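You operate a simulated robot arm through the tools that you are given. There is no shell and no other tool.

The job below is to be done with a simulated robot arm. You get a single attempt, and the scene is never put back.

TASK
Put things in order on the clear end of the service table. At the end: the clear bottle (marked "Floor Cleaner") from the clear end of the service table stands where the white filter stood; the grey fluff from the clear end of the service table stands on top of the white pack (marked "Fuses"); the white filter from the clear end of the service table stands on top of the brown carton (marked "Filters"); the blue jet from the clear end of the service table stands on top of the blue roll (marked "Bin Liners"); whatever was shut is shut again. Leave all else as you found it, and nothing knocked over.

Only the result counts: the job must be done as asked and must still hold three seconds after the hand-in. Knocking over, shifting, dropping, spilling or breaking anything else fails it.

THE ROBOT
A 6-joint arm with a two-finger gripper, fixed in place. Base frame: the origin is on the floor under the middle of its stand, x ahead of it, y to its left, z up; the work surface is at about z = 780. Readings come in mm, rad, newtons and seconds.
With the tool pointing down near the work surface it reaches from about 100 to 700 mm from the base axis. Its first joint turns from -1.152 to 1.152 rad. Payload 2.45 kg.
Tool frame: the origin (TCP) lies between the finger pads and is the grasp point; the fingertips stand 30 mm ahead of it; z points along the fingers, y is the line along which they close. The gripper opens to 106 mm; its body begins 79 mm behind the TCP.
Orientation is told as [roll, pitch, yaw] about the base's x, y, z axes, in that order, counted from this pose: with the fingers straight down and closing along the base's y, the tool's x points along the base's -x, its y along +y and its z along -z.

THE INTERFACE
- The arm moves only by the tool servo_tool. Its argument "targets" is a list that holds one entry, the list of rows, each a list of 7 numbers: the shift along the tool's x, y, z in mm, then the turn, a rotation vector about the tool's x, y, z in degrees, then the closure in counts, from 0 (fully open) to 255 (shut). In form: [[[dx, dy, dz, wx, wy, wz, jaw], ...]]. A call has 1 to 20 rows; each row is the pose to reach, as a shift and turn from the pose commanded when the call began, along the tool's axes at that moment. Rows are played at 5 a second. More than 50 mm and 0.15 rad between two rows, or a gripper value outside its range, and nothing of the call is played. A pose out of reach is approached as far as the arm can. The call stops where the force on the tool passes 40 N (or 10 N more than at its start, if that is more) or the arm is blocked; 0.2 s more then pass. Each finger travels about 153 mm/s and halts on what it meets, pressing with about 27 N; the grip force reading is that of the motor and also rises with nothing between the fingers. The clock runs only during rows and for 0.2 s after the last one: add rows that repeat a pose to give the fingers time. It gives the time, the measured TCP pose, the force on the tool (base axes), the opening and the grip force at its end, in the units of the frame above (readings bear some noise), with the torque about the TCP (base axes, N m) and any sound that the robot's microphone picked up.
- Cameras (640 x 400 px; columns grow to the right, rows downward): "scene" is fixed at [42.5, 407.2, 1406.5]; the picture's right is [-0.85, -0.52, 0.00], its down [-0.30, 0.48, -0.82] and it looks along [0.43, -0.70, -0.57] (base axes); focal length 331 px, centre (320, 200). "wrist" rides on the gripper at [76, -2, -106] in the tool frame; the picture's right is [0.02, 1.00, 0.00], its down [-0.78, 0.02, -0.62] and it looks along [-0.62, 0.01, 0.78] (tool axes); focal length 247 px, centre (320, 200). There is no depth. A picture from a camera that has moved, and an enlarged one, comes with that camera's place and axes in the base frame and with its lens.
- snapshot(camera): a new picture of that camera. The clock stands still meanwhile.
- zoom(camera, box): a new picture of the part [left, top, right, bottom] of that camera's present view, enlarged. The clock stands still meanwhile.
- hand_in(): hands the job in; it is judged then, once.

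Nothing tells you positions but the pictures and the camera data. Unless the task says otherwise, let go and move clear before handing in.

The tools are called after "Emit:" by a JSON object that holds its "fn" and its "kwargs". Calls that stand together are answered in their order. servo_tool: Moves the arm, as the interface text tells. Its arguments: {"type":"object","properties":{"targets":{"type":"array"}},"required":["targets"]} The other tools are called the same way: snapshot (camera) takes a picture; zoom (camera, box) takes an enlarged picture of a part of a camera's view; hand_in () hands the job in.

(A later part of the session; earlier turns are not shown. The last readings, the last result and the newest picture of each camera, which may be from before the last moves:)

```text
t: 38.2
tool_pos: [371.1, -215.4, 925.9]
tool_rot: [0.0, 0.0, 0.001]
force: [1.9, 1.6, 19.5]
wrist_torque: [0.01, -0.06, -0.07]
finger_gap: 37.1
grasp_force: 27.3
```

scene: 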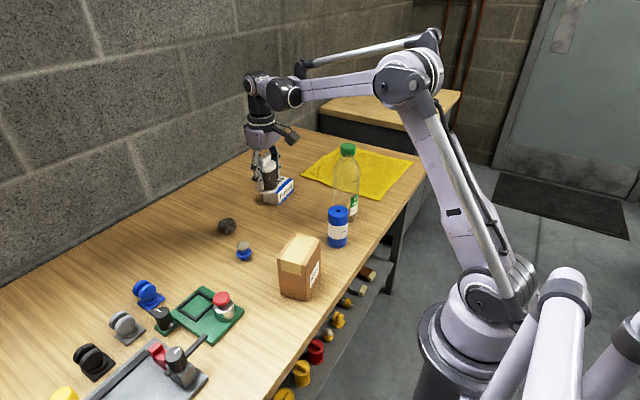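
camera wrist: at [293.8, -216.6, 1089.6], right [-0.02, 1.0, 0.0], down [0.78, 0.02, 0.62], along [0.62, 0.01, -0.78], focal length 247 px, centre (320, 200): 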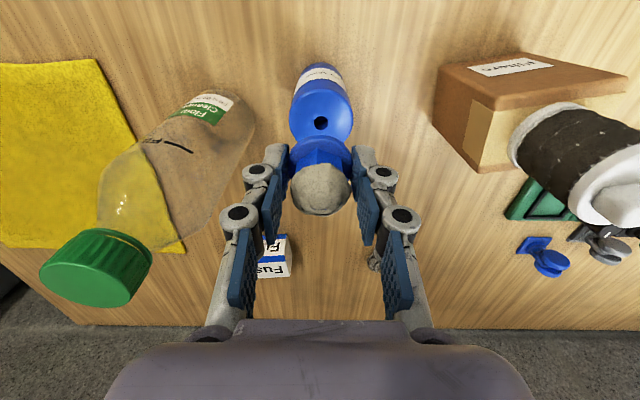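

Contact is felt at TCP z≈926 (19.5 N). I'll back off slightly and release.

Emit:
{"fn": "servo_tool", "kwargs": {"targets": [[[0, 0, -0.8, 0, 0, 0, 255], [0, 0, -0.8, 0, 0, 0, 255]]]}}

Emit:
{"fn": "servo_tool", "kwargs": {"targets": [[[0, 0, 0, 0, 0, 0, 160], [0, 0, 0, 0, 0, 0, 150], [0, 0, 0, 0, 0, 0, 130], [0, 0, 0, 0, 0, 0, 105], [0, 0, 0, 0, 0, 0, 85], [0, 0, 0, 0, 0, 0, 85]]]}}

Emit:
{"fn": "snapshot", "kwargs": {"camera": "wrist"}}

Emit:
{"fn": "zoom", "kwargs": {"camera": "scene", "box": [280, 150, 400, 270]}}

```text
t: 38.8
tool_pos: [371.3, -215.5, 926.3]
tool_rot: [-0.001, 0.001, 0.0]
force: [-0.2, 0.8, 1.0]
wrist_torque: [0.03, 0.03, 0.01]
finger_gap: 36.4
grasp_force: 26.9
```

```text
t: 40.2
tool_pos: [371.9, -216.4, 926.7]
tool_rot: [0.0, 0.0, -0.001]
force: [0.5, 0.7, -0.5]
wrist_torque: [0.01, -0.04, -0.01]
finger_gap: 70.8
grasp_force: 0.1
```

```text
taken
camera wrist: at [295.8, -216.6, 1034.2], right [-0.02, 1.0, 0.0], down [0.78, 0.02, 0.62], along [0.62, 0.01, -0.78], focal length 247 px, centre (320, 200)
```

wrist: 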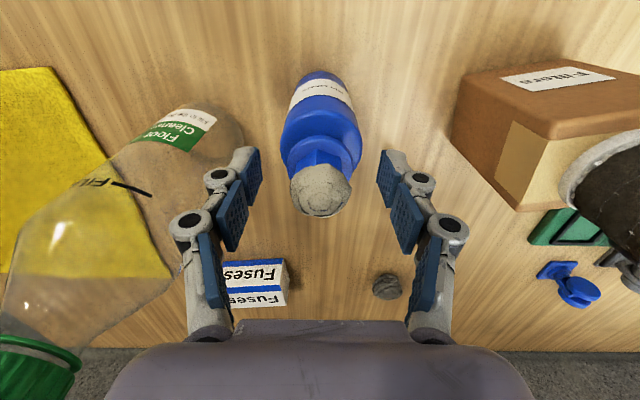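

```text
3.33 times, centred on (340, 210) of scene
camera zoom: at [42.5, 407.2, 1406.5], right [-0.85, -0.52, 0.0], down [-0.3, 0.48, -0.82], along [0.43, -0.7, -0.57], focal length 1104 px, centre (253, 167)
```

zoom: 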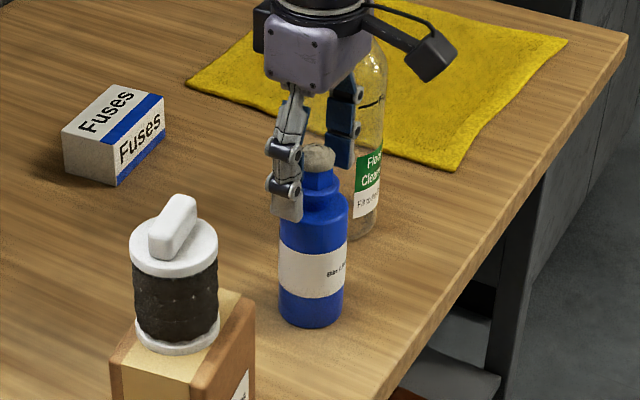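

The jet stands on the roll by itself. I'll rise clear and go towards the fluff near (667,-95).

Emit:
{"fn": "servo_tool", "kwargs": {"targets": [[[0, 0, -8, 0, 0, 0, 85], [0, 0, -25, 0, 0, 0, 85], [0, 0, -45, 0, 0, 0, 85], [0, 0, -65, 0, 0, 0, 85], [0, 0, -85, 0, 0, 0, 85], [0, 0, -105, 0, 0, 0, 85], [-10, 4, -115, 0, 0, 0, 85], [-35, 15, -115, 0, 0, 0, 85], [-60, 26, -115, 0, 0, 0, 80], [-85, 37, -115, 0, 0, 0, 70], [-110, 48, -115, 0, 0, 0, 60], [-135, 59, -110, 0, 0, 0, 60], [-160, 70, -100, 0, 0, 0, 60], [-185, 81, -90, 0, 0, 0, 60], [-210, 92, -80, 0, 0, 0, 60], [-235, 103, -70, 0, 0, 0, 60], [-255, 114, -60, 0, 0, 0, 60], [-265, 121, -50, 0, 0, 0, 60], [-265, 121, -50, 0, 0, 0, 60]]]}}

Emit:
{"fn": "snapshot", "kwargs": {"camera": "wrist"}}

Emit:
{"fn": "snapshot", "kwargs": {"camera": "scene"}}

```text
t: 44.2
tool_pos: [635.7, -93.8, 977.6]
tool_rot: [0.0, -0.001, 0.0]
force: [0.4, 0.0, -0.1]
wrist_torque: [0.01, 0.0, 0.0]
finger_gap: 81.1
grasp_force: 0.0
```

```text
taken
camera wrist: at [559.7, -94.9, 1085.1], right [-0.02, 1.0, 0.0], down [0.78, 0.02, 0.62], along [0.62, 0.01, -0.78], focal length 247 px, centre (320, 200)
```

wrist: 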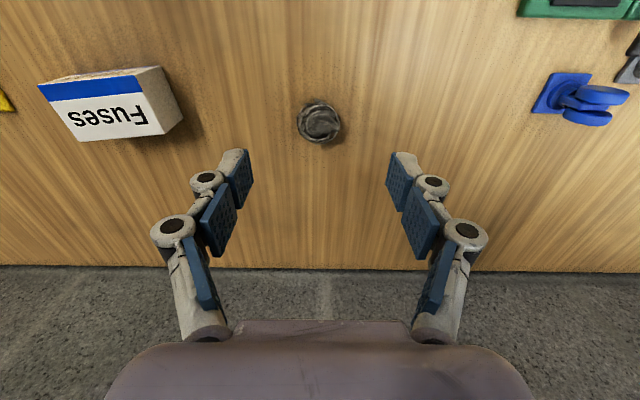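

```text
taken
```

scene: 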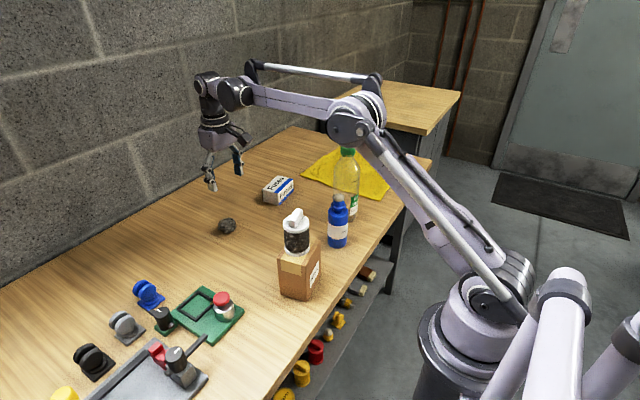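

The fluff lies ahead in view at about (668,-94). I'll zoom in on it and on the fuses pack.

Emit:
{"fn": "zoom", "kwargs": {"camera": "wrist", "box": [270, 80, 370, 160]}}

Emit:
{"fn": "zoom", "kwargs": {"camera": "wrist", "box": [20, 40, 220, 160]}}

Emit:
{"fn": "zoom", "kwargs": {"camera": "scene", "box": [200, 160, 310, 250]}}

Emit:
{"fn": "zoom", "kwargs": {"camera": "scene", "box": [180, 50, 420, 200]}}

```text
5.00 times, centred on (320, 120) of wrist
camera zoom: at [559.7, -94.9, 1085.1], right [-0.02, 1.0, 0.0], down [0.78, 0.02, 0.62], along [0.62, 0.01, -0.78], focal length 1235 px, centre (320, 600)
```

zoom: 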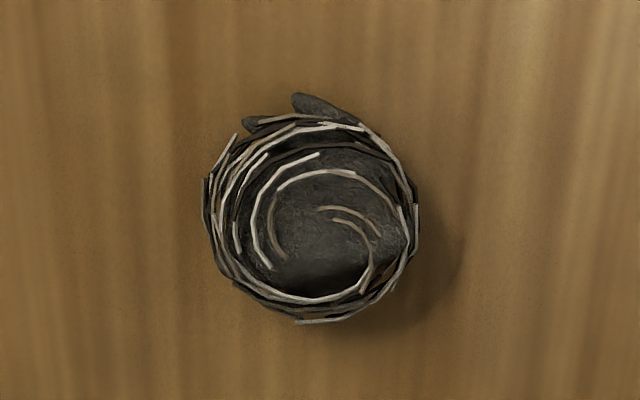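

```text
3.20 times, centred on (120, 100) of wrist
camera zoom: at [559.7, -94.9, 1085.1], right [-0.02, 1.0, 0.0], down [0.78, 0.02, 0.62], along [0.62, 0.01, -0.78], focal length 790 px, centre (960, 520)
```

zoom: 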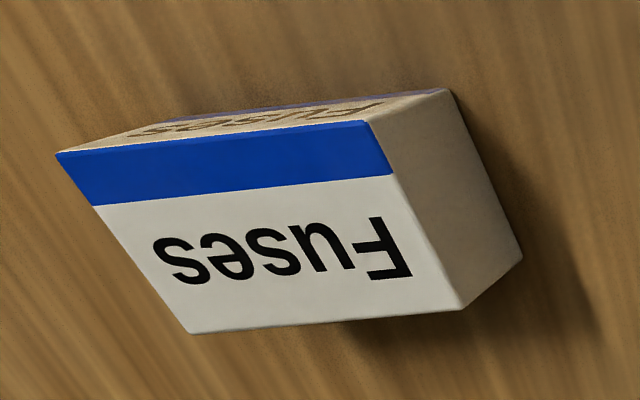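

```text
4.44 times, centred on (255, 205) of scene
camera zoom: at [42.5, 407.2, 1406.5], right [-0.85, -0.52, 0.0], down [-0.3, 0.48, -0.82], along [0.43, -0.7, -0.57], focal length 1472 px, centre (609, 178)
```

zoom: 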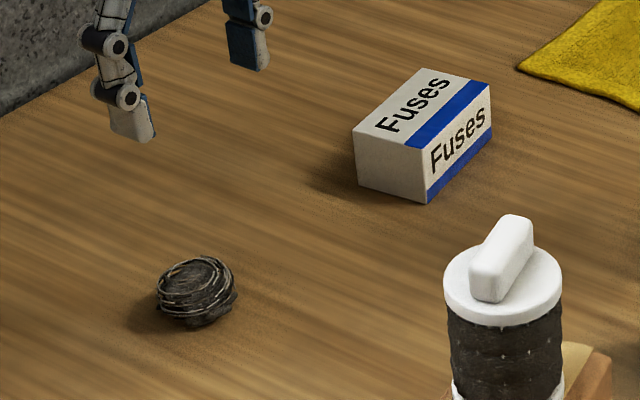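

```text
2.67 times, centred on (300, 125) of scene
camera zoom: at [42.5, 407.2, 1406.5], right [-0.85, -0.52, 0.0], down [-0.3, 0.48, -0.82], along [0.43, -0.7, -0.57], focal length 883 px, centre (373, 400)
```

zoom: 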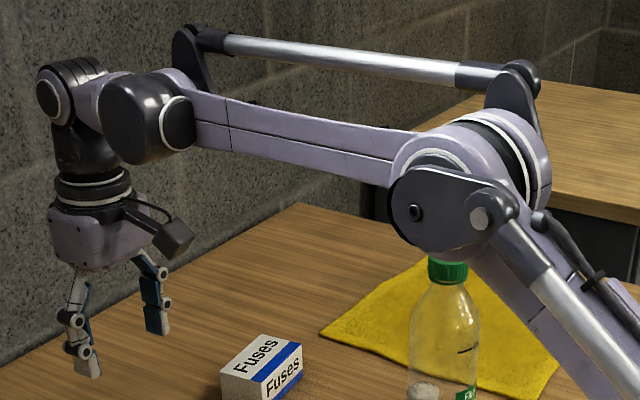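

The fluff (≈50 mm wide) is at about (669,-95.5) and the pack's top centre at (651.6,-318), z≈826, which is near the reach limit. I'll tilt the tool 15° outward for this pick and place, keeping the same tilt for both.

Emit:
{"fn": "servo_tool", "kwargs": {"targets": [[[-4, 0, 10, 0, -2, 0, 60], [-8, 0, 25, 0, -5, 0, 60], [-13, 0, 40, 0, -8, 0, 60], [-18, 0, 55, 0, -11, 0, 60], [-23, -0.5, 70, 0, -13, 0, 60], [-27, -0.5, 82, 0, -15, 0, 60], [-28.7, -0.5, 90, 0, -15, 0, 60], [-28.7, -0.5, 90, 0, -15, 0, 60], [-28.7, -0.5, 90, 0, -15, 0, 60]]]}}

Emit:
{"fn": "snapshot", "kwargs": {"camera": "wrist"}}

Emit:
{"fn": "snapshot", "kwargs": {"camera": "scene"}}

```text
t: 46.2
tool_pos: [664.3, -95.6, 887.1]
tool_rot: [0.0, -0.261, 0.0]
force: [-0.2, -0.3, 0.9]
wrist_torque: [0.01, -0.01, 0.0]
finger_gap: 81.0
grasp_force: 0.1
```

```text
taken
camera wrist: at [563.4, -96.2, 970.8], right [-0.02, 1.0, -0.01], down [0.6, 0.02, 0.8], along [0.8, 0.01, -0.6], focal length 247 px, centre (320, 200)
```

wrist: 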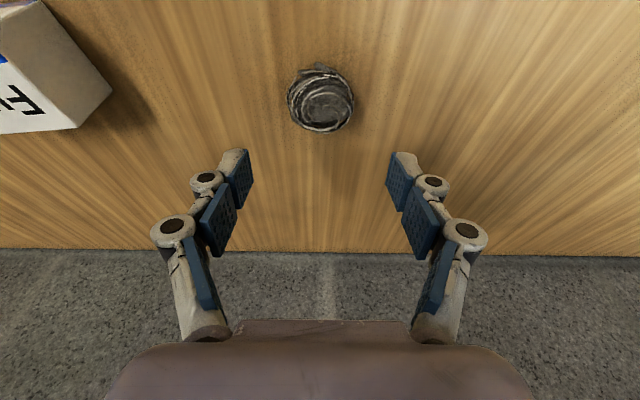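

```text
taken
```

scene: 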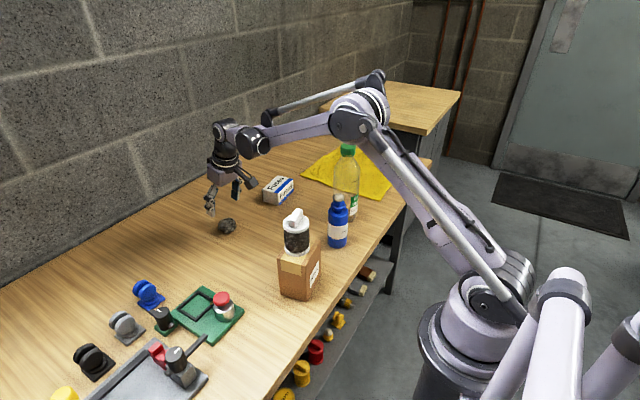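

The tilt works and the fluff is still where I calculated. I'll descend vertically (in base frame) to TCP z≈815.

Emit:
{"fn": "servo_tool", "kwargs": {"targets": [[[3.9, 0.3, 14.5, 0, 0, 0, 60], [7.8, 0.3, 29, 0, 0, 0, 60], [11.6, 0.3, 43.5, 0, 0, 0, 60], [15, 0.3, 56, 0, 0, 0, 60], [17.5, 0.3, 65, 0, 0, 0, 60], [18.6, 0.3, 69.5, 0, 0, 0, 60], [18.6, 0.3, 69.5, 0, 0, 0, 60], [18.6, 0.3, 69.5, 0, 0, 0, 60]]]}}

Emit:
{"fn": "snapshot", "kwargs": {"camera": "wrist"}}

Emit:
{"fn": "zoom", "kwargs": {"camera": "scene", "box": [180, 140, 300, 250]}}

```text
t: 48.0
tool_pos: [664.9, -94.9, 815.1]
tool_rot: [0.001, -0.263, -0.001]
force: [-0.5, 0.0, -0.1]
wrist_torque: [0.0, -0.01, 0.0]
finger_gap: 81.0
grasp_force: 0.0
```

```text
taken
camera wrist: at [564.2, -95.9, 898.9], right [-0.02, 1.0, -0.01], down [0.6, 0.02, 0.8], along [0.8, 0.01, -0.6], focal length 247 px, centre (320, 200)
```

wrist: 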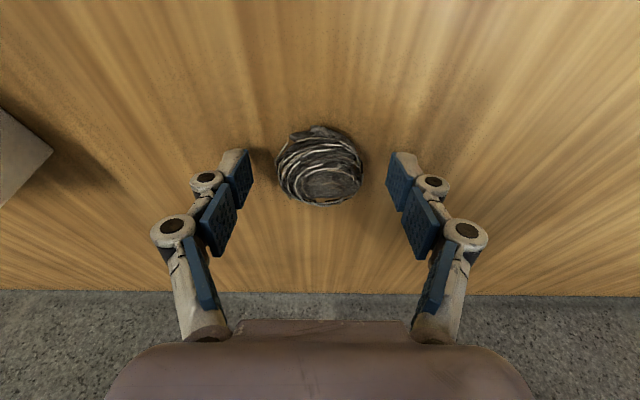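

```text
3.64 times, centred on (240, 195) of scene
camera zoom: at [42.5, 407.2, 1406.5], right [-0.85, -0.52, 0.0], down [-0.3, 0.48, -0.82], along [0.43, -0.7, -0.57], focal length 1204 px, centre (611, 218)
```

zoom: 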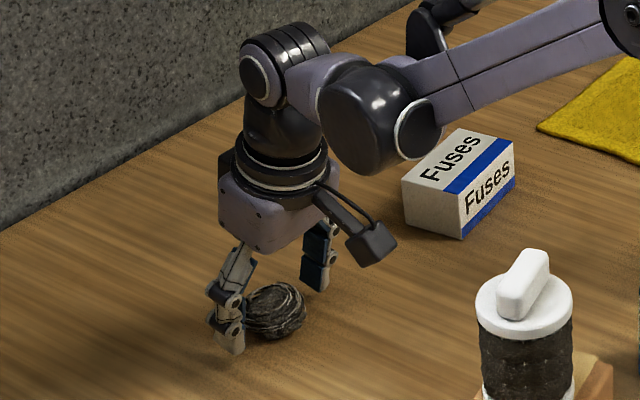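

The fluff is centred between the pads. Closing.

Emit:
{"fn": "servo_tool", "kwargs": {"targets": [[[0, 0, 0, 0, 0, 0, 85], [0, 0, 0, 0, 0, 0, 105], [0, 0, 0, 0, 0, 0, 125], [0, 0, 0, 0, 0, 0, 150], [0, 0, 0, 0, 0, 0, 200], [0, 0, 0, 0, 0, 0, 200], [0, 0, 0, 0, 0, 0, 200]]]}}

Emit:
{"fn": "snapshot", "kwargs": {"camera": "wrist"}}

Emit:
{"fn": "zoom", "kwargs": {"camera": "scene", "box": [180, 140, 300, 250]}}

```text
t: 49.6
tool_pos: [664.3, -96.0, 816.0]
tool_rot: [0.001, -0.262, 0.0]
force: [-0.4, 1.2, 1.1]
wrist_torque: [-0.05, -0.01, -0.01]
finger_gap: 42.6
grasp_force: 26.8
```

```text
taken
camera wrist: at [564.1, -96.0, 899.1], right [-0.02, 1.0, -0.01], down [0.6, 0.02, 0.8], along [0.8, 0.01, -0.6], focal length 247 px, centre (320, 200)
```

wrist: 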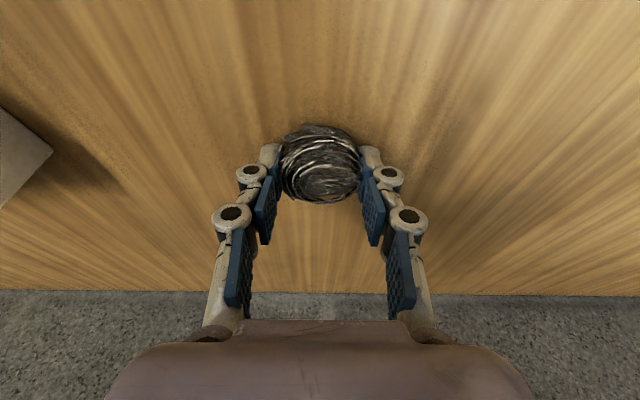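

```text
3.64 times, centred on (240, 195) of scene
camera zoom: at [42.4, 407.2, 1406.5], right [-0.85, -0.52, 0.0], down [-0.3, 0.48, -0.82], along [0.43, -0.7, -0.57], focal length 1204 px, centre (611, 218)
```

zoom: 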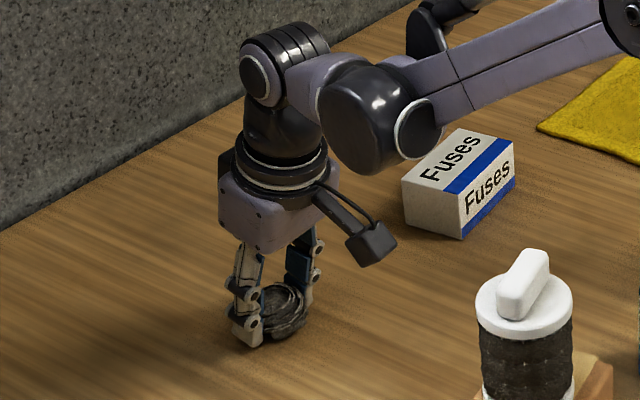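

The fluff is gripped (42.6 mm gap). Lifting vertically 90 mm.

Emit:
{"fn": "servo_tool", "kwargs": {"targets": [[[-1.5, 0, -5.8, 0, 0, 0, 200], [-4, 0, -15, 0, 0, 0, 200], [-7.8, 0, -29, 0, 0, 0, 200], [-11.6, 0, -43.5, 0, 0, 0, 200], [-15.5, 0, -58, 0, 0, 0, 200], [-19.4, 0, -72.4, 0, 0, 0, 200], [-22.3, 0, -83, 0, 0, 0, 200], [-23.3, 0, -86.9, 0, 0, 0, 200], [-23.3, 0, -86.9, 0, 0, 0, 200]]]}}

Emit:
{"fn": "snapshot", "kwargs": {"camera": "wrist"}}

Emit:
{"fn": "zoom", "kwargs": {"camera": "scene", "box": [180, 120, 300, 250]}}

```text
t: 51.6
tool_pos: [665.8, -95.1, 905.6]
tool_rot: [0.001, -0.261, -0.002]
force: [-0.2, 0.5, 0.0]
wrist_torque: [-0.02, 0.0, 0.0]
finger_gap: 42.1
grasp_force: 26.8
```

```text
taken
camera wrist: at [564.9, -96.2, 989.4], right [-0.02, 1.0, -0.01], down [0.6, 0.02, 0.8], along [0.8, 0.01, -0.6], focal length 247 px, centre (320, 200)
```

wrist: 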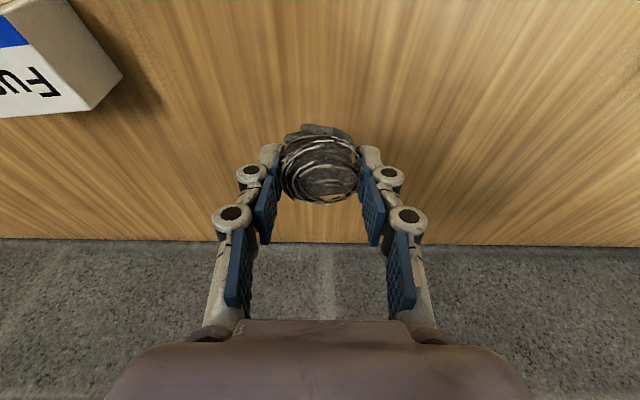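

```text
3.08 times, centred on (240, 185) of scene
camera zoom: at [42.5, 407.2, 1406.5], right [-0.85, -0.52, 0.0], down [-0.3, 0.48, -0.82], along [0.43, -0.7, -0.57], focal length 1019 px, centre (566, 246)
```

zoom: 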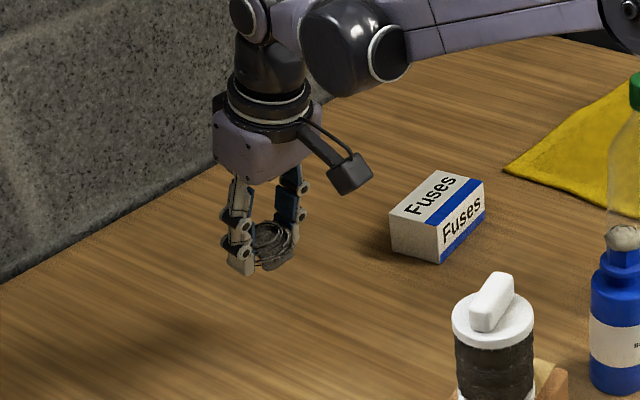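

The fluff is held. I'll zoom on it to know its shape and lower edge before moving.

Emit:
{"fn": "zoom", "kwargs": {"camera": "wrist", "box": [240, 100, 400, 220]}}

Emit:
{"fn": "zoom", "kwargs": {"camera": "scene", "box": [215, 170, 285, 230]}}

```text
3.33 times, centred on (320, 160) of wrist
camera zoom: at [564.9, -96.2, 989.4], right [-0.02, 1.0, -0.01], down [0.6, 0.02, 0.8], along [0.8, 0.01, -0.6], focal length 823 px, centre (320, 333)
```

zoom: 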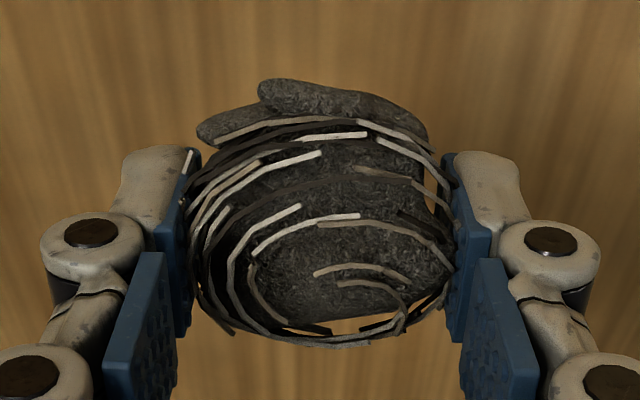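

```text
6.67 times, centred on (250, 200) of scene
camera zoom: at [42.5, 407.2, 1406.5], right [-0.85, -0.52, 0.0], down [-0.3, 0.48, -0.82], along [0.43, -0.7, -0.57], focal length 2208 px, centre (787, 200)
```

zoom: 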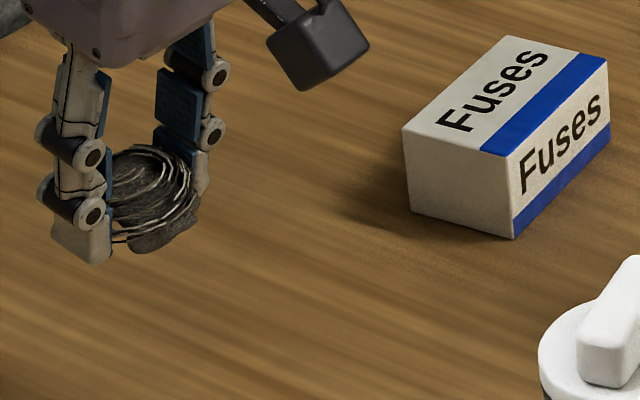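

The fluff's core sits ~19 mm ahead of the TCP. Carrying it sideways to above the pack centre.

Emit:
{"fn": "servo_tool", "kwargs": {"targets": [[[0.7, -10, -0.2, 0, 0, 0, 200], [2, -30, -0.5, 0, 0, 0, 200], [3.5, -52, -0.9, 0, 0, 0, 200], [5, -75, -1.4, 0, 0, 0, 200], [6.6, -98, -1.8, 0, 0, 0, 200], [8.3, -121, -2.2, 0, 0, 0, 200], [9.8, -144, -2.6, 0, 0, 0, 200], [11.4, -167, -3, 0, 0, 0, 200], [13, -190, -3.5, 0, 0, 0, 200], [14.2, -208, -3.8, 0, 0, 0, 200], [15, -219, -4, 0, 0, 0, 200], [15.2, -222.8, -4.1, 0, 0, 0, 200], [15.2, -222.8, -4.1, 0, 0, 0, 200]]]}}

Emit:
{"fn": "snapshot", "kwargs": {"camera": "wrist"}}

Emit:
{"fn": "snapshot", "kwargs": {"camera": "scene"}}

Emit:
{"fn": "zoom", "kwargs": {"camera": "scene", "box": [230, 120, 350, 220]}}

```text
t: 54.4
tool_pos: [649.2, -317.7, 905.3]
tool_rot: [0.001, -0.263, -0.001]
force: [1.0, 0.1, 1.6]
wrist_torque: [0.0, -0.01, -0.07]
finger_gap: 41.9
grasp_force: 26.3
```

```text
taken
camera wrist: at [548.6, -319.1, 988.6], right [-0.02, 1.0, -0.01], down [0.6, 0.02, 0.8], along [0.8, 0.01, -0.6], focal length 247 px, centre (320, 200)
```

wrist: 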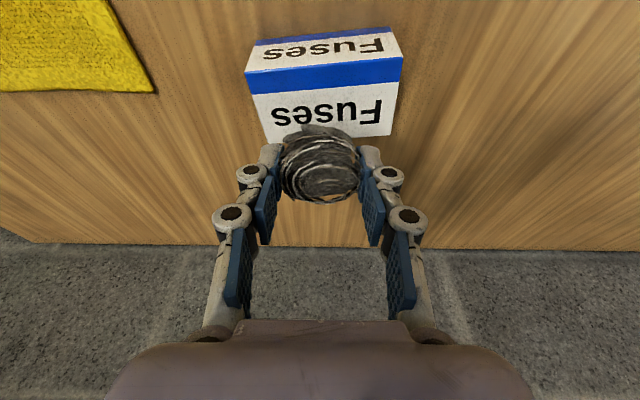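

```text
taken
```

scene: 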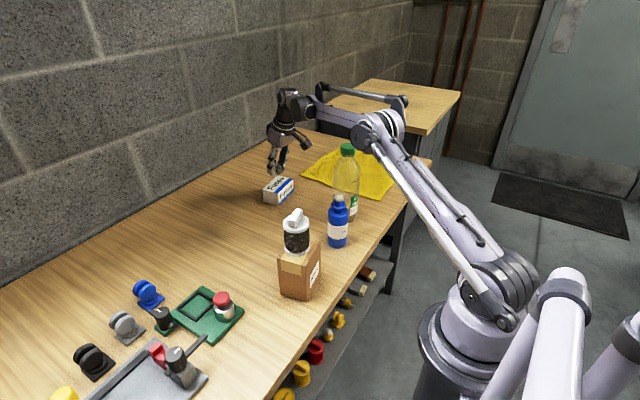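

```text
4.00 times, centred on (290, 170) of scene
camera zoom: at [42.5, 407.2, 1406.5], right [-0.85, -0.52, 0.0], down [-0.3, 0.48, -0.82], along [0.43, -0.7, -0.57], focal length 1325 px, centre (440, 320)
```

zoom: 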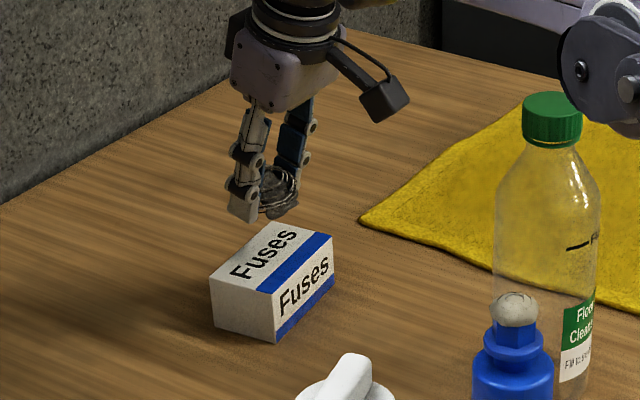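

I'm over the pack; its centre measures (652,-316). I'll lower vertically to just above it.

Emit:
{"fn": "servo_tool", "kwargs": {"targets": [[[2, 1.5, 7.5, 0, 0, 0, 200], [4.5, 1.5, 16.8, 0, 0, 0, 200], [6.7, 1.5, 25, 0, 0, 0, 200], [8.3, 1.5, 31, 0, 0, 0, 200], [9.3, 1.5, 34.8, 0, 0, 0, 200], [9.3, 1.5, 34.8, 0, 0, 0, 200]]]}}

Emit:
{"fn": "zoom", "kwargs": {"camera": "scene", "box": [245, 145, 325, 215]}}

Emit:
{"fn": "zoom", "kwargs": {"camera": "wrist", "box": [220, 40, 420, 210]}}

```text
t: 55.8
tool_pos: [648.4, -316.2, 868.3]
tool_rot: [0.001, -0.262, -0.001]
force: [-0.6, 0.0, 0.3]
wrist_torque: [-0.02, -0.01, 0.0]
finger_gap: 42.4
grasp_force: 27.2
```

```text
5.71 times, centred on (285, 180) of scene
camera zoom: at [42.5, 407.2, 1406.5], right [-0.85, -0.52, 0.0], down [-0.3, 0.48, -0.82], along [0.43, -0.7, -0.57], focal length 1892 px, centre (520, 314)
```

zoom: 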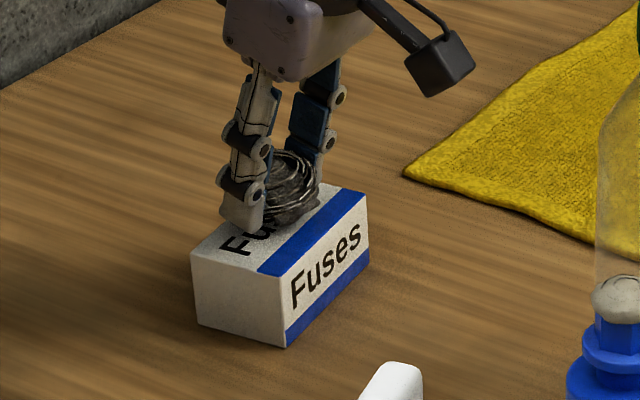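

```text
2.35 times, centred on (320, 125) of wrist
camera zoom: at [548.5, -316.8, 953.2], right [-0.02, 1.0, -0.01], down [0.6, 0.02, 0.8], along [0.8, 0.01, -0.6], focal length 581 px, centre (320, 376)
```

zoom: 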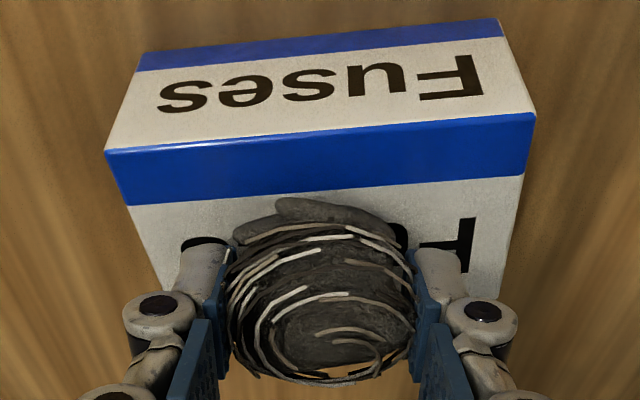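

The fluff is centred over the pack within a couple of mm. Lowering in small steps.

Emit:
{"fn": "servo_tool", "kwargs": {"targets": [[[0.3, 0, 1, 0, 0, 0, 200], [0.5, 0, 2, 0, 0, 0, 200], [0.8, 0, 3, 0, 0, 0, 200], [0.8, 0, 3, 0, 0, 0, 200]]]}}

Emit:
{"fn": "servo_tool", "kwargs": {"targets": [[[0.3, 0, 1, 0, 0, 0, 200], [0.5, 0, 2, 0, 0, 0, 200], [0.5, 0, 2, 0, 0, 0, 200]]]}}

```text
t: 56.8
tool_pos: [650.9, -315.4, 866.8]
tool_rot: [0.0, -0.261, -0.001]
force: [-1.2, 0.0, 0.0]
wrist_torque: [0.0, -0.01, 0.0]
finger_gap: 42.3
grasp_force: 27.8
```

```text
t: 57.6
tool_pos: [651.3, -316.8, 865.5]
tool_rot: [0.002, -0.263, 0.0]
force: [0.4, 0.3, 0.0]
wrist_torque: [0.03, 0.01, 0.02]
finger_gap: 42.3
grasp_force: 27.3
```

No contact yet; continuing downwards in small steps.

Emit:
{"fn": "servo_tool", "kwargs": {"targets": [[[0.25, 0, 1, 0, 0, 0, 200], [0.4, 0, 1.5, 0, 0, 0, 200], [0.4, 0, 1.5, 0, 0, 0, 200]]]}}

Emit:
{"fn": "zoom", "kwargs": {"camera": "scene", "box": [245, 145, 325, 215]}}

```text
t: 58.4
tool_pos: [650.3, -316.1, 864.5]
tool_rot: [0.002, -0.263, 0.001]
force: [2.3, -0.5, 19.3]
wrist_torque: [-0.15, -0.16, -0.02]
finger_gap: 42.4
grasp_force: 27.2
```

```text
5.71 times, centred on (285, 180) of scene
camera zoom: at [42.1, 407.4, 1406.4], right [-0.85, -0.52, 0.0], down [-0.3, 0.48, -0.82], along [0.43, -0.7, -0.57], focal length 1892 px, centre (520, 314)
```

zoom: 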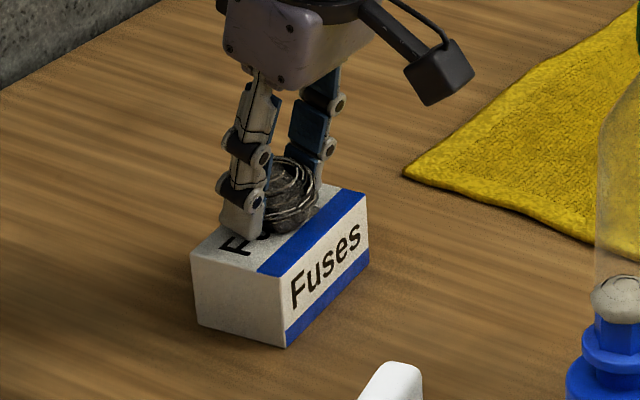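

Contact at about TCP z=863 (19 N). Backing off slightly and releasing slowly.

Emit:
{"fn": "servo_tool", "kwargs": {"targets": [[[-0.2, 0, -0.7, 0, 0, 0, 200], [-0.2, 0, -0.7, 0, 0, 0, 200]]]}}

Emit:
{"fn": "servo_tool", "kwargs": {"targets": [[[0, 0, 0, 0, 0, 0, 150], [0, 0, 0, 0, 0, 0, 145], [0, 0, 0, 0, 0, 0, 140], [0, 0, 0, 0, 0, 0, 130], [0, 0, 0, 0, 0, 0, 115], [0, 0, 0, 0, 0, 0, 100], [0, 0, 0, 0, 0, 0, 85], [0, 0, 0, 0, 0, 0, 70], [0, 0, 0, 0, 0, 0, 70]]]}}

Emit:
{"fn": "snapshot", "kwargs": {"camera": "wrist"}}

Emit:
{"fn": "zoom", "kwargs": {"camera": "scene", "box": [245, 145, 325, 215]}}

```text
t: 59.0
tool_pos: [649.4, -316.7, 865.1]
tool_rot: [0.001, -0.263, 0.001]
force: [0.4, 0.8, 19.2]
wrist_torque: [-0.11, -0.16, 0.02]
finger_gap: 42.4
grasp_force: 27.3
```

```text
t: 61.0
tool_pos: [649.4, -316.6, 863.8]
tool_rot: [0.0, -0.262, 0.001]
force: [0.6, 0.1, -0.1]
wrist_torque: [0.02, 0.01, -0.01]
finger_gap: 76.7
grasp_force: 0.1
```

```text
taken
camera wrist: at [549.2, -317.0, 947.8], right [-0.02, 1.0, -0.01], down [0.6, 0.02, 0.8], along [0.8, 0.01, -0.6], focal length 247 px, centre (320, 200)
```

wrist: 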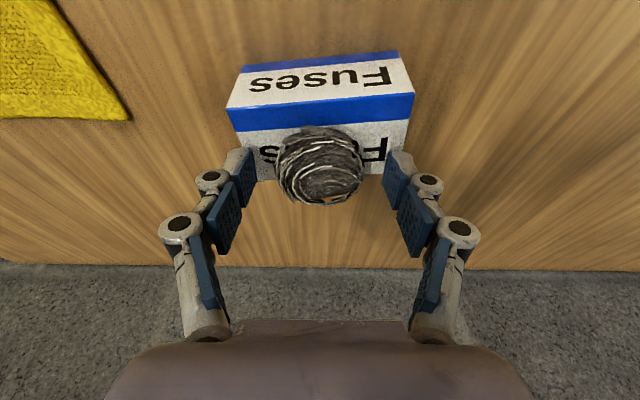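

```text
5.71 times, centred on (285, 180) of scene
camera zoom: at [42.5, 407.2, 1406.5], right [-0.85, -0.52, 0.0], down [-0.3, 0.48, -0.82], along [0.43, -0.7, -0.57], focal length 1892 px, centre (520, 314)
```

zoom: 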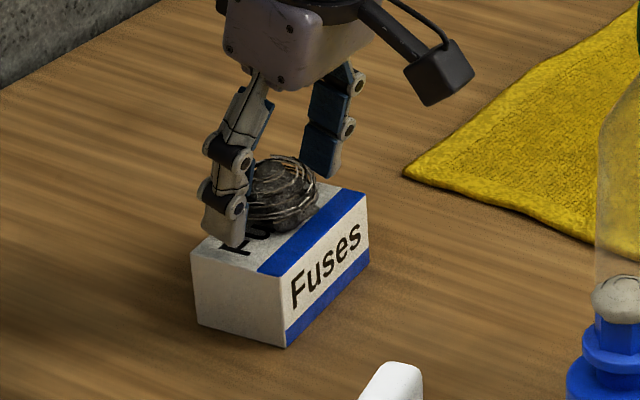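

The fluff rests on the pack with the fingers clear. I'll retreat along the tool axis and verify.

Emit:
{"fn": "servo_tool", "kwargs": {"targets": [[[0, 0, -6, 0, 0, 0, 70], [0, 0, -18, 0, 0, 0, 70], [0, 0, -34, 0, 0, 0, 70], [0, 0, -52, 0, 0, 0, 70], [0, 0, -72, 0, 0, 0, 70], [0, 0, -92, 0, 0, 0, 70], [0, 0, -112, 0, 0, 0, 70], [0, 0, -132, 0, 0, 0, 70], [0, 0, -132, 0, 0, 0, 70]]]}}

Emit:
{"fn": "snapshot", "kwargs": {"camera": "wrist"}}

Emit:
{"fn": "zoom", "kwargs": {"camera": "wrist", "box": [220, 40, 420, 180]}}

Emit:
{"fn": "zoom", "kwargs": {"camera": "scene", "box": [240, 130, 400, 280]}}

```text
t: 63.0
tool_pos: [613.7, -316.5, 991.2]
tool_rot: [-0.001, -0.261, 0.0]
force: [0.9, 0.6, -0.1]
wrist_torque: [0.01, -0.01, 0.02]
finger_gap: 77.0
grasp_force: 0.1
```

```text
taken
camera wrist: at [514.3, -316.7, 1075.0], right [-0.02, 1.0, -0.01], down [0.6, 0.02, 0.8], along [0.8, 0.01, -0.6], focal length 247 px, centre (320, 200)
```

wrist: 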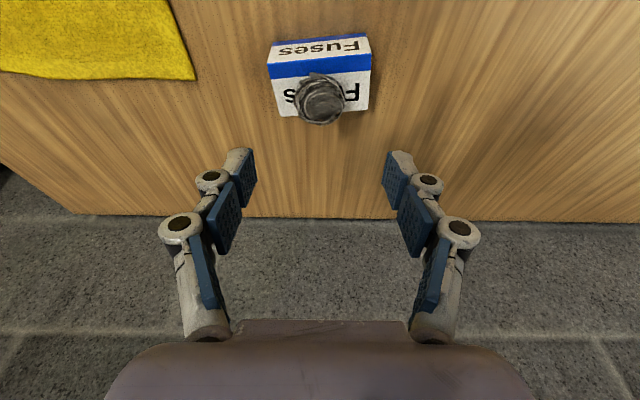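

```text
2.86 times, centred on (320, 110) of wrist
camera zoom: at [514.3, -316.7, 1075.0], right [-0.02, 1.0, -0.01], down [0.6, 0.02, 0.8], along [0.8, 0.01, -0.6], focal length 706 px, centre (320, 457)
```

zoom: 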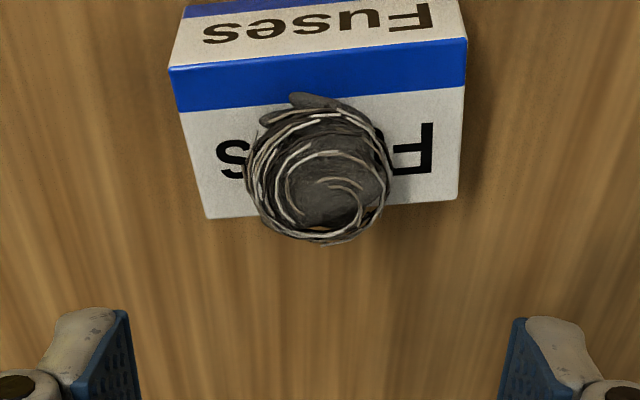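

```text
2.67 times, centred on (320, 205) of scene
camera zoom: at [42.5, 407.2, 1406.5], right [-0.85, -0.52, 0.0], down [-0.3, 0.48, -0.82], along [0.43, -0.7, -0.57], focal length 883 px, centre (320, 187)
```

zoom: 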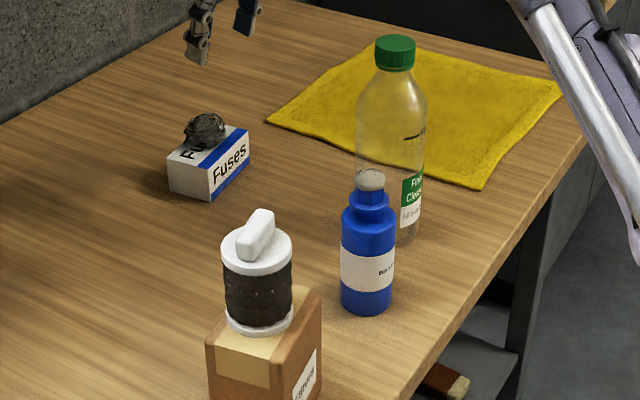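

The fluff stands on the pack, centred. Now I'll un-tilt the tool, rise and move over the bottle near (410,-341) for a closer look.

Emit:
{"fn": "servo_tool", "kwargs": {"targets": [[[-5, 0, -20, 0, 0, 0, 70], [-12, 0, -45, 0, 0, 0, 70], [-19, 0, -70, 0, 0, 0, 70], [-26, 0, -96, 0, 0, 0, 70], [-32, 0, -120, 0, 0, 0, 70], [-36, 0, -134.6, 0, 1, 0, 70], [-20, -2, -139, 0, 3, 0, 70], [5, -5, -146, 0, 5, 0, 70], [30, -8, -153, 0, 7, 0, 70], [55, -11, -160, 0, 9, 0, 70], [80, -14, -166, 0, 11, 0, 70], [105, -17, -173, 0, 13, 0, 70], [130, -20, -180, 0, 15, 0, 70], [150, -23, -185, 0, 15, 0, 70], [161.7, -24.5, -187.6, 0, 15, 0, 70], [161.7, -24.5, -187.6, 0, 15, 0, 70]]]}}

Emit:
{"fn": "snapshot", "kwargs": {"camera": "wrist"}}

Emit:
{"fn": "snapshot", "kwargs": {"camera": "scene"}}

```text
t: 66.4
tool_pos: [411.9, -343.3, 1130.3]
tool_rot: [0.0, 0.0, 0.001]
force: [0.6, -0.4, -0.3]
wrist_torque: [-0.05, 0.02, 0.0]
finger_gap: 76.7
grasp_force: 0.0
out of reach, approached as far as the arm can: row 4, 5, 6, 7, 8
```

```text
taken
camera wrist: at [335.8, -342.8, 1238.1], right [-0.02, 1.0, 0.0], down [0.78, 0.02, 0.62], along [0.62, 0.01, -0.78], focal length 247 px, centre (320, 200)
```

wrist: 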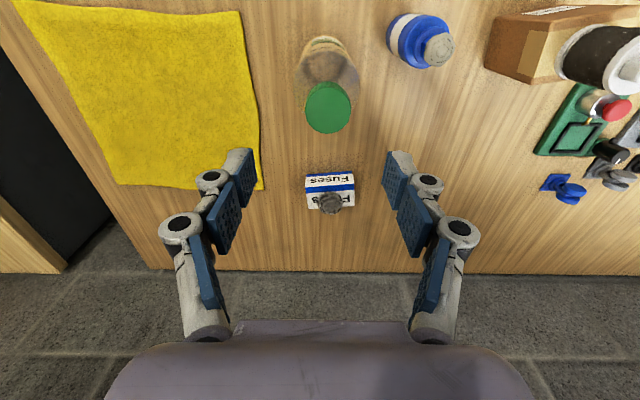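

```text
taken
```

scene: 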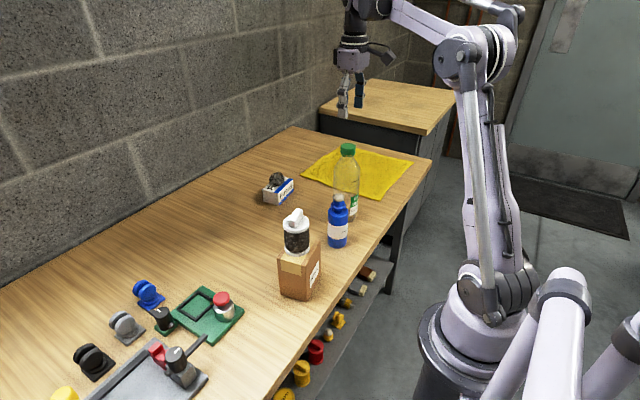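

I'm above the bottle. Zooming to measure its cap and body.

Emit:
{"fn": "zoom", "kwargs": {"camera": "wrist", "box": [270, 20, 390, 150]}}

Emit:
{"fn": "zoom", "kwargs": {"camera": "scene", "box": [310, 130, 390, 230]}}

```text
3.08 times, centred on (330, 85) of wrist
camera zoom: at [335.8, -342.8, 1238.1], right [-0.02, 1.0, 0.0], down [0.78, 0.02, 0.62], along [0.62, 0.01, -0.78], focal length 760 px, centre (289, 554)
```

zoom: 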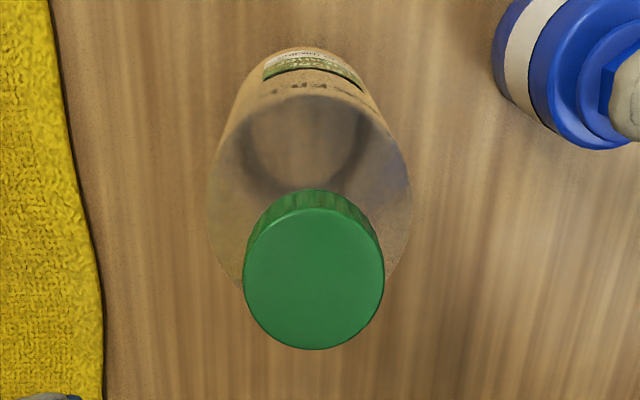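

```text
4.00 times, centred on (350, 180) of scene
camera zoom: at [42.5, 407.2, 1406.5], right [-0.85, -0.52, 0.0], down [-0.3, 0.48, -0.82], along [0.43, -0.7, -0.57], focal length 1325 px, centre (200, 280)
```

zoom: 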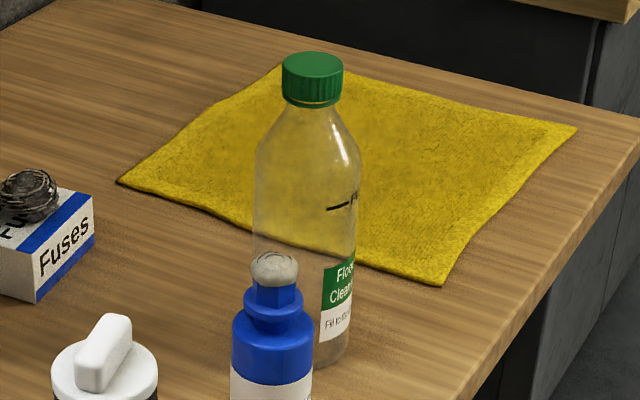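

The cap is about 41 mm wide, top at z≈1018, at (410,-335.5). I'll align and come down to just above it, then check.

Emit:
{"fn": "servo_tool", "kwargs": {"targets": [[[0, 2, 10, 0, 0, 0, 70], [0, 4, 25, 0, 0, 0, 70], [0, 5.5, 40, 0, 0, 0, 70], [0, 5.5, 52, 0, 0, 0, 70], [0, 5.5, 62, 0, 0, 0, 70], [0, 5.5, 65, 0, 0, 0, 70], [0, 5.5, 65, 0, 0, 0, 70], [0, 5.5, 65, 0, 0, 0, 70]]]}}

Emit:
{"fn": "snapshot", "kwargs": {"camera": "wrist"}}

Emit:
{"fn": "zoom", "kwargs": {"camera": "scene", "box": [290, 80, 420, 230]}}

```text
t: 68.2
tool_pos: [410.5, -335.7, 1066.8]
tool_rot: [0.0, 0.0, 0.0]
force: [0.5, -0.4, -0.5]
wrist_torque: [-0.02, -0.02, 0.02]
finger_gap: 76.9
grasp_force: 0.0
```

```text
taken
camera wrist: at [334.5, -336.5, 1173.4], right [-0.02, 1.0, 0.0], down [0.78, 0.02, 0.62], along [0.62, 0.01, -0.78], focal length 247 px, centre (320, 200)
```

wrist: 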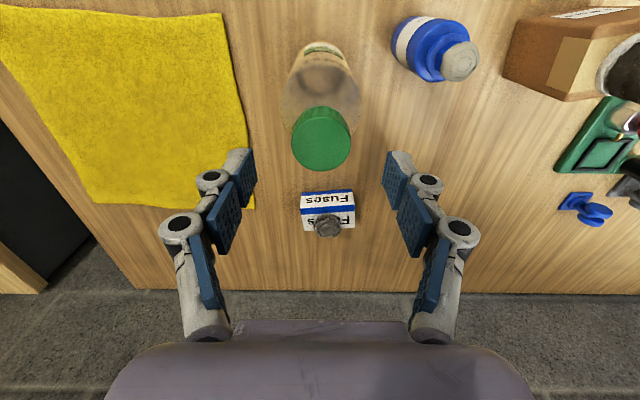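

```text
2.67 times, centred on (355, 155) of scene
camera zoom: at [42.5, 407.2, 1406.5], right [-0.85, -0.52, 0.0], down [-0.3, 0.48, -0.82], along [0.43, -0.7, -0.57], focal length 883 px, centre (227, 320)
```

zoom: 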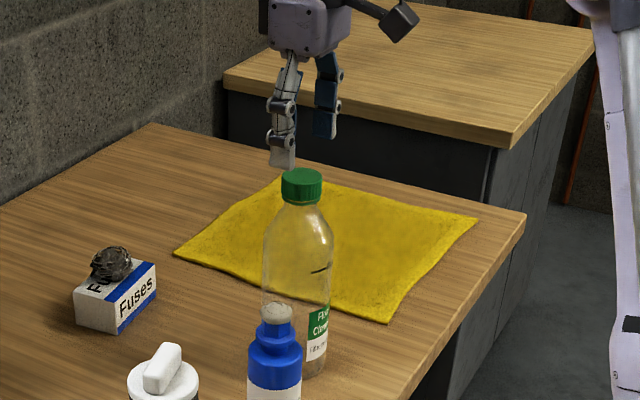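

The cap is centred laterally. I'll zoom to refine its position along x and its height.

Emit:
{"fn": "zoom", "kwargs": {"camera": "wrist", "box": [270, 30, 370, 180]}}

Emit:
{"fn": "zoom", "kwargs": {"camera": "scene", "box": [320, 100, 380, 180]}}

```text
2.67 times, centred on (320, 105) of wrist
camera zoom: at [334.5, -336.5, 1173.4], right [-0.02, 1.0, 0.0], down [0.78, 0.02, 0.62], along [0.62, 0.01, -0.78], focal length 659 px, centre (320, 453)
```

zoom: 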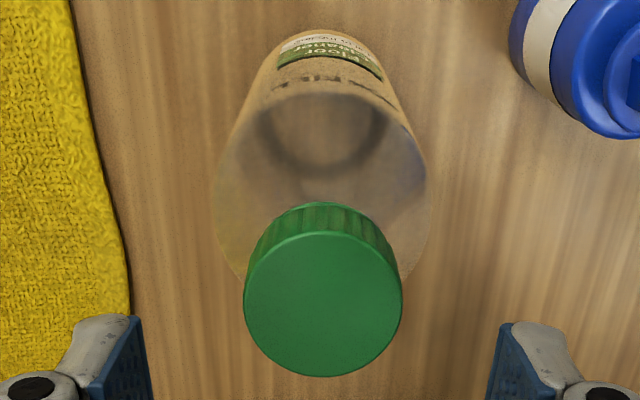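

```text
5.00 times, centred on (350, 140) of scene
camera zoom: at [42.5, 407.2, 1406.5], right [-0.85, -0.52, 0.0], down [-0.3, 0.48, -0.82], along [0.43, -0.7, -0.57], focal length 1656 px, centre (170, 500)
```

zoom: 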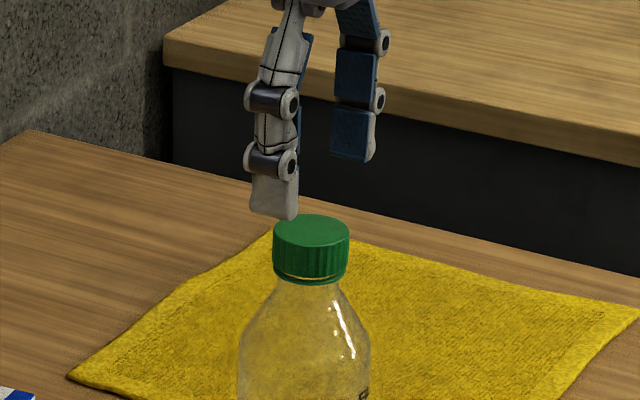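

The cap is at (409.5,-335) with its top at z≈1018. Lowering so that the pads span the cap.

Emit:
{"fn": "servo_tool", "kwargs": {"targets": [[[0, 0.4, 8, 0, 0, 0, 70], [0, 0.4, 18, 0, 0, 0, 70], [0, 0.4, 28, 0, 0, 0, 70], [0, 0.4, 38, 0, 0, 0, 70], [0, 0.4, 45, 0, 0, 0, 70], [0, 0.4, 49, 0, 0, 0, 70], [0, 0.4, 49, 0, 0, 0, 70], [0, 0.4, 49, 0, 0, 0, 70]]]}}

Emit:
{"fn": "snapshot", "kwargs": {"camera": "wrist"}}

Emit:
{"fn": "zoom", "kwargs": {"camera": "scene", "box": [310, 100, 390, 200]}}

```text
t: 70.0
tool_pos: [409.9, -334.4, 1015.4]
tool_rot: [-0.001, 0.0, 0.0]
force: [-0.8, 0.7, 0.2]
wrist_torque: [0.0, -0.02, -0.02]
finger_gap: 76.8
grasp_force: 0.1
```

```text
taken
camera wrist: at [334.5, -336.0, 1122.9], right [-0.02, 1.0, 0.0], down [0.78, 0.02, 0.62], along [0.62, 0.01, -0.78], focal length 247 px, centre (320, 200)
```

wrist: 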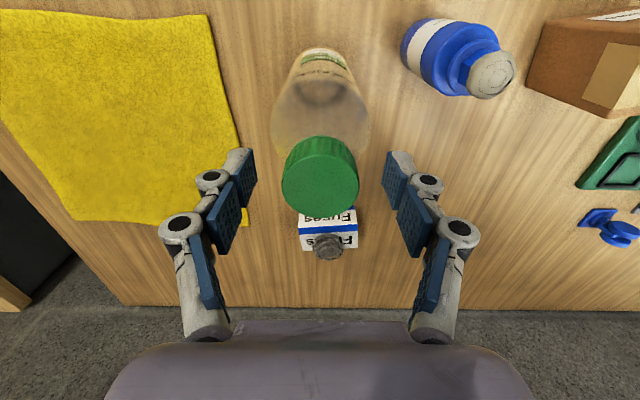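

```text
4.00 times, centred on (350, 150) of scene
camera zoom: at [42.5, 407.2, 1406.5], right [-0.85, -0.52, 0.0], down [-0.3, 0.48, -0.82], along [0.43, -0.7, -0.57], focal length 1325 px, centre (200, 400)
```

zoom: 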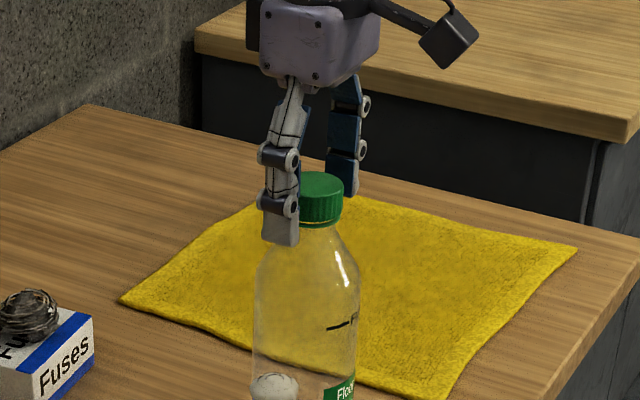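

The cap is between the pads. I'll raise 2 mm to keep the tips off the shoulder and close slowly.

Emit:
{"fn": "servo_tool", "kwargs": {"targets": [[[0, 0, -2, 0, 0, 0, 90], [0, 0, -2, 0, 0, 0, 110], [0, 0, -2, 0, 0, 0, 130], [0, 0, -2, 0, 0, 0, 145], [0, 0, -2, 0, 0, 0, 160], [0, 0, -2, 0, 0, 0, 255], [0, 0, -2, 0, 0, 0, 255], [0, 0, -2, 0, 0, 0, 255]]]}}

Emit:
{"fn": "snapshot", "kwargs": {"camera": "wrist"}}

Emit:
{"fn": "zoom", "kwargs": {"camera": "scene", "box": [310, 100, 390, 200]}}

```text
t: 71.8
tool_pos: [409.7, -334.0, 1017.9]
tool_rot: [-0.001, 0.0, 0.0]
force: [0.0, 0.4, 0.8]
wrist_torque: [0.03, 0.0, 0.0]
finger_gap: 41.2
grasp_force: 27.3
```

```text
taken
camera wrist: at [334.5, -335.8, 1125.0], right [-0.02, 1.0, 0.0], down [0.78, 0.02, 0.62], along [0.62, 0.01, -0.78], focal length 247 px, centre (320, 200)
```

wrist: 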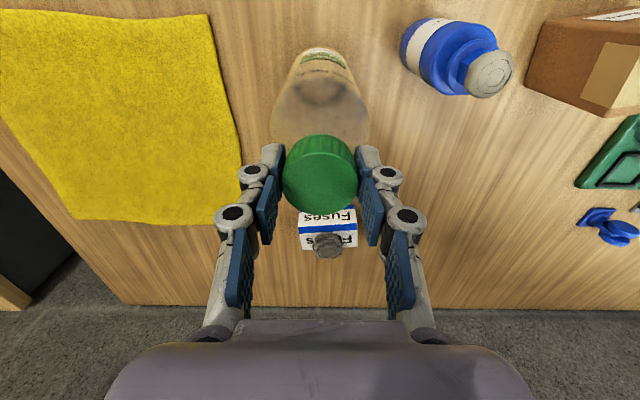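

```text
4.00 times, centred on (350, 150) of scene
camera zoom: at [42.5, 407.2, 1406.5], right [-0.85, -0.52, 0.0], down [-0.3, 0.48, -0.82], along [0.43, -0.7, -0.57], focal length 1325 px, centre (200, 400)
```

zoom: 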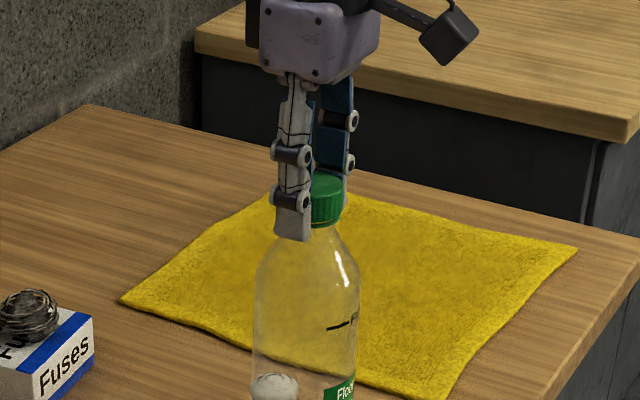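

The cap is gripped (41.2 mm). Lifting slowly 30 mm to check hold and weight.

Emit:
{"fn": "servo_tool", "kwargs": {"targets": [[[0, 0, -2, 0, 0, 0, 255], [0, 0, -5, 0, 0, 0, 255], [0, 0, -9, 0, 0, 0, 255], [0, 0, -14, 0, 0, 0, 255], [0, 0, -20, 0, 0, 0, 255], [0, 0, -26, 0, 0, 0, 255], [0, 0, -30, 0, 0, 0, 255], [0, 0, -30, 0, 0, 0, 255]]]}}

Emit:
{"fn": "snapshot", "kwargs": {"camera": "wrist"}}

Emit:
{"fn": "zoom", "kwargs": {"camera": "scene", "box": [300, 100, 400, 250]}}

```text
t: 73.6
tool_pos: [410.4, -334.7, 1047.9]
tool_rot: [-0.001, 0.0, -0.002]
force: [1.0, 0.2, -1.1]
wrist_torque: [0.01, 0.02, -0.02]
finger_gap: 41.3
grasp_force: 26.8
```

```text
taken
camera wrist: at [334.9, -335.8, 1155.9], right [-0.02, 1.0, 0.0], down [0.78, 0.02, 0.62], along [0.62, 0.01, -0.78], focal length 247 px, centre (320, 200)
```

wrist: 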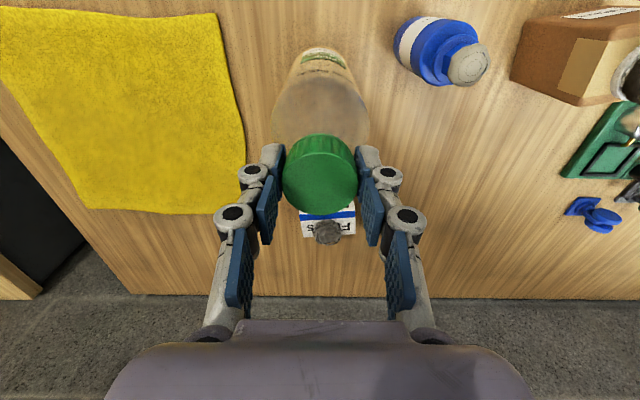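

```text
2.67 times, centred on (350, 175) of scene
camera zoom: at [42.5, 407.2, 1406.5], right [-0.85, -0.52, 0.0], down [-0.3, 0.48, -0.82], along [0.43, -0.7, -0.57], focal length 883 px, centre (240, 267)
```

zoom: 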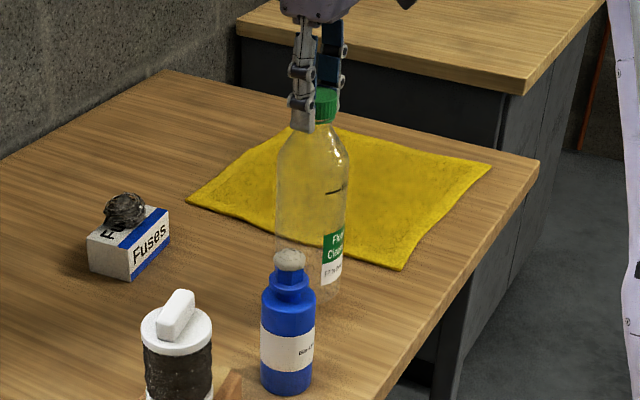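

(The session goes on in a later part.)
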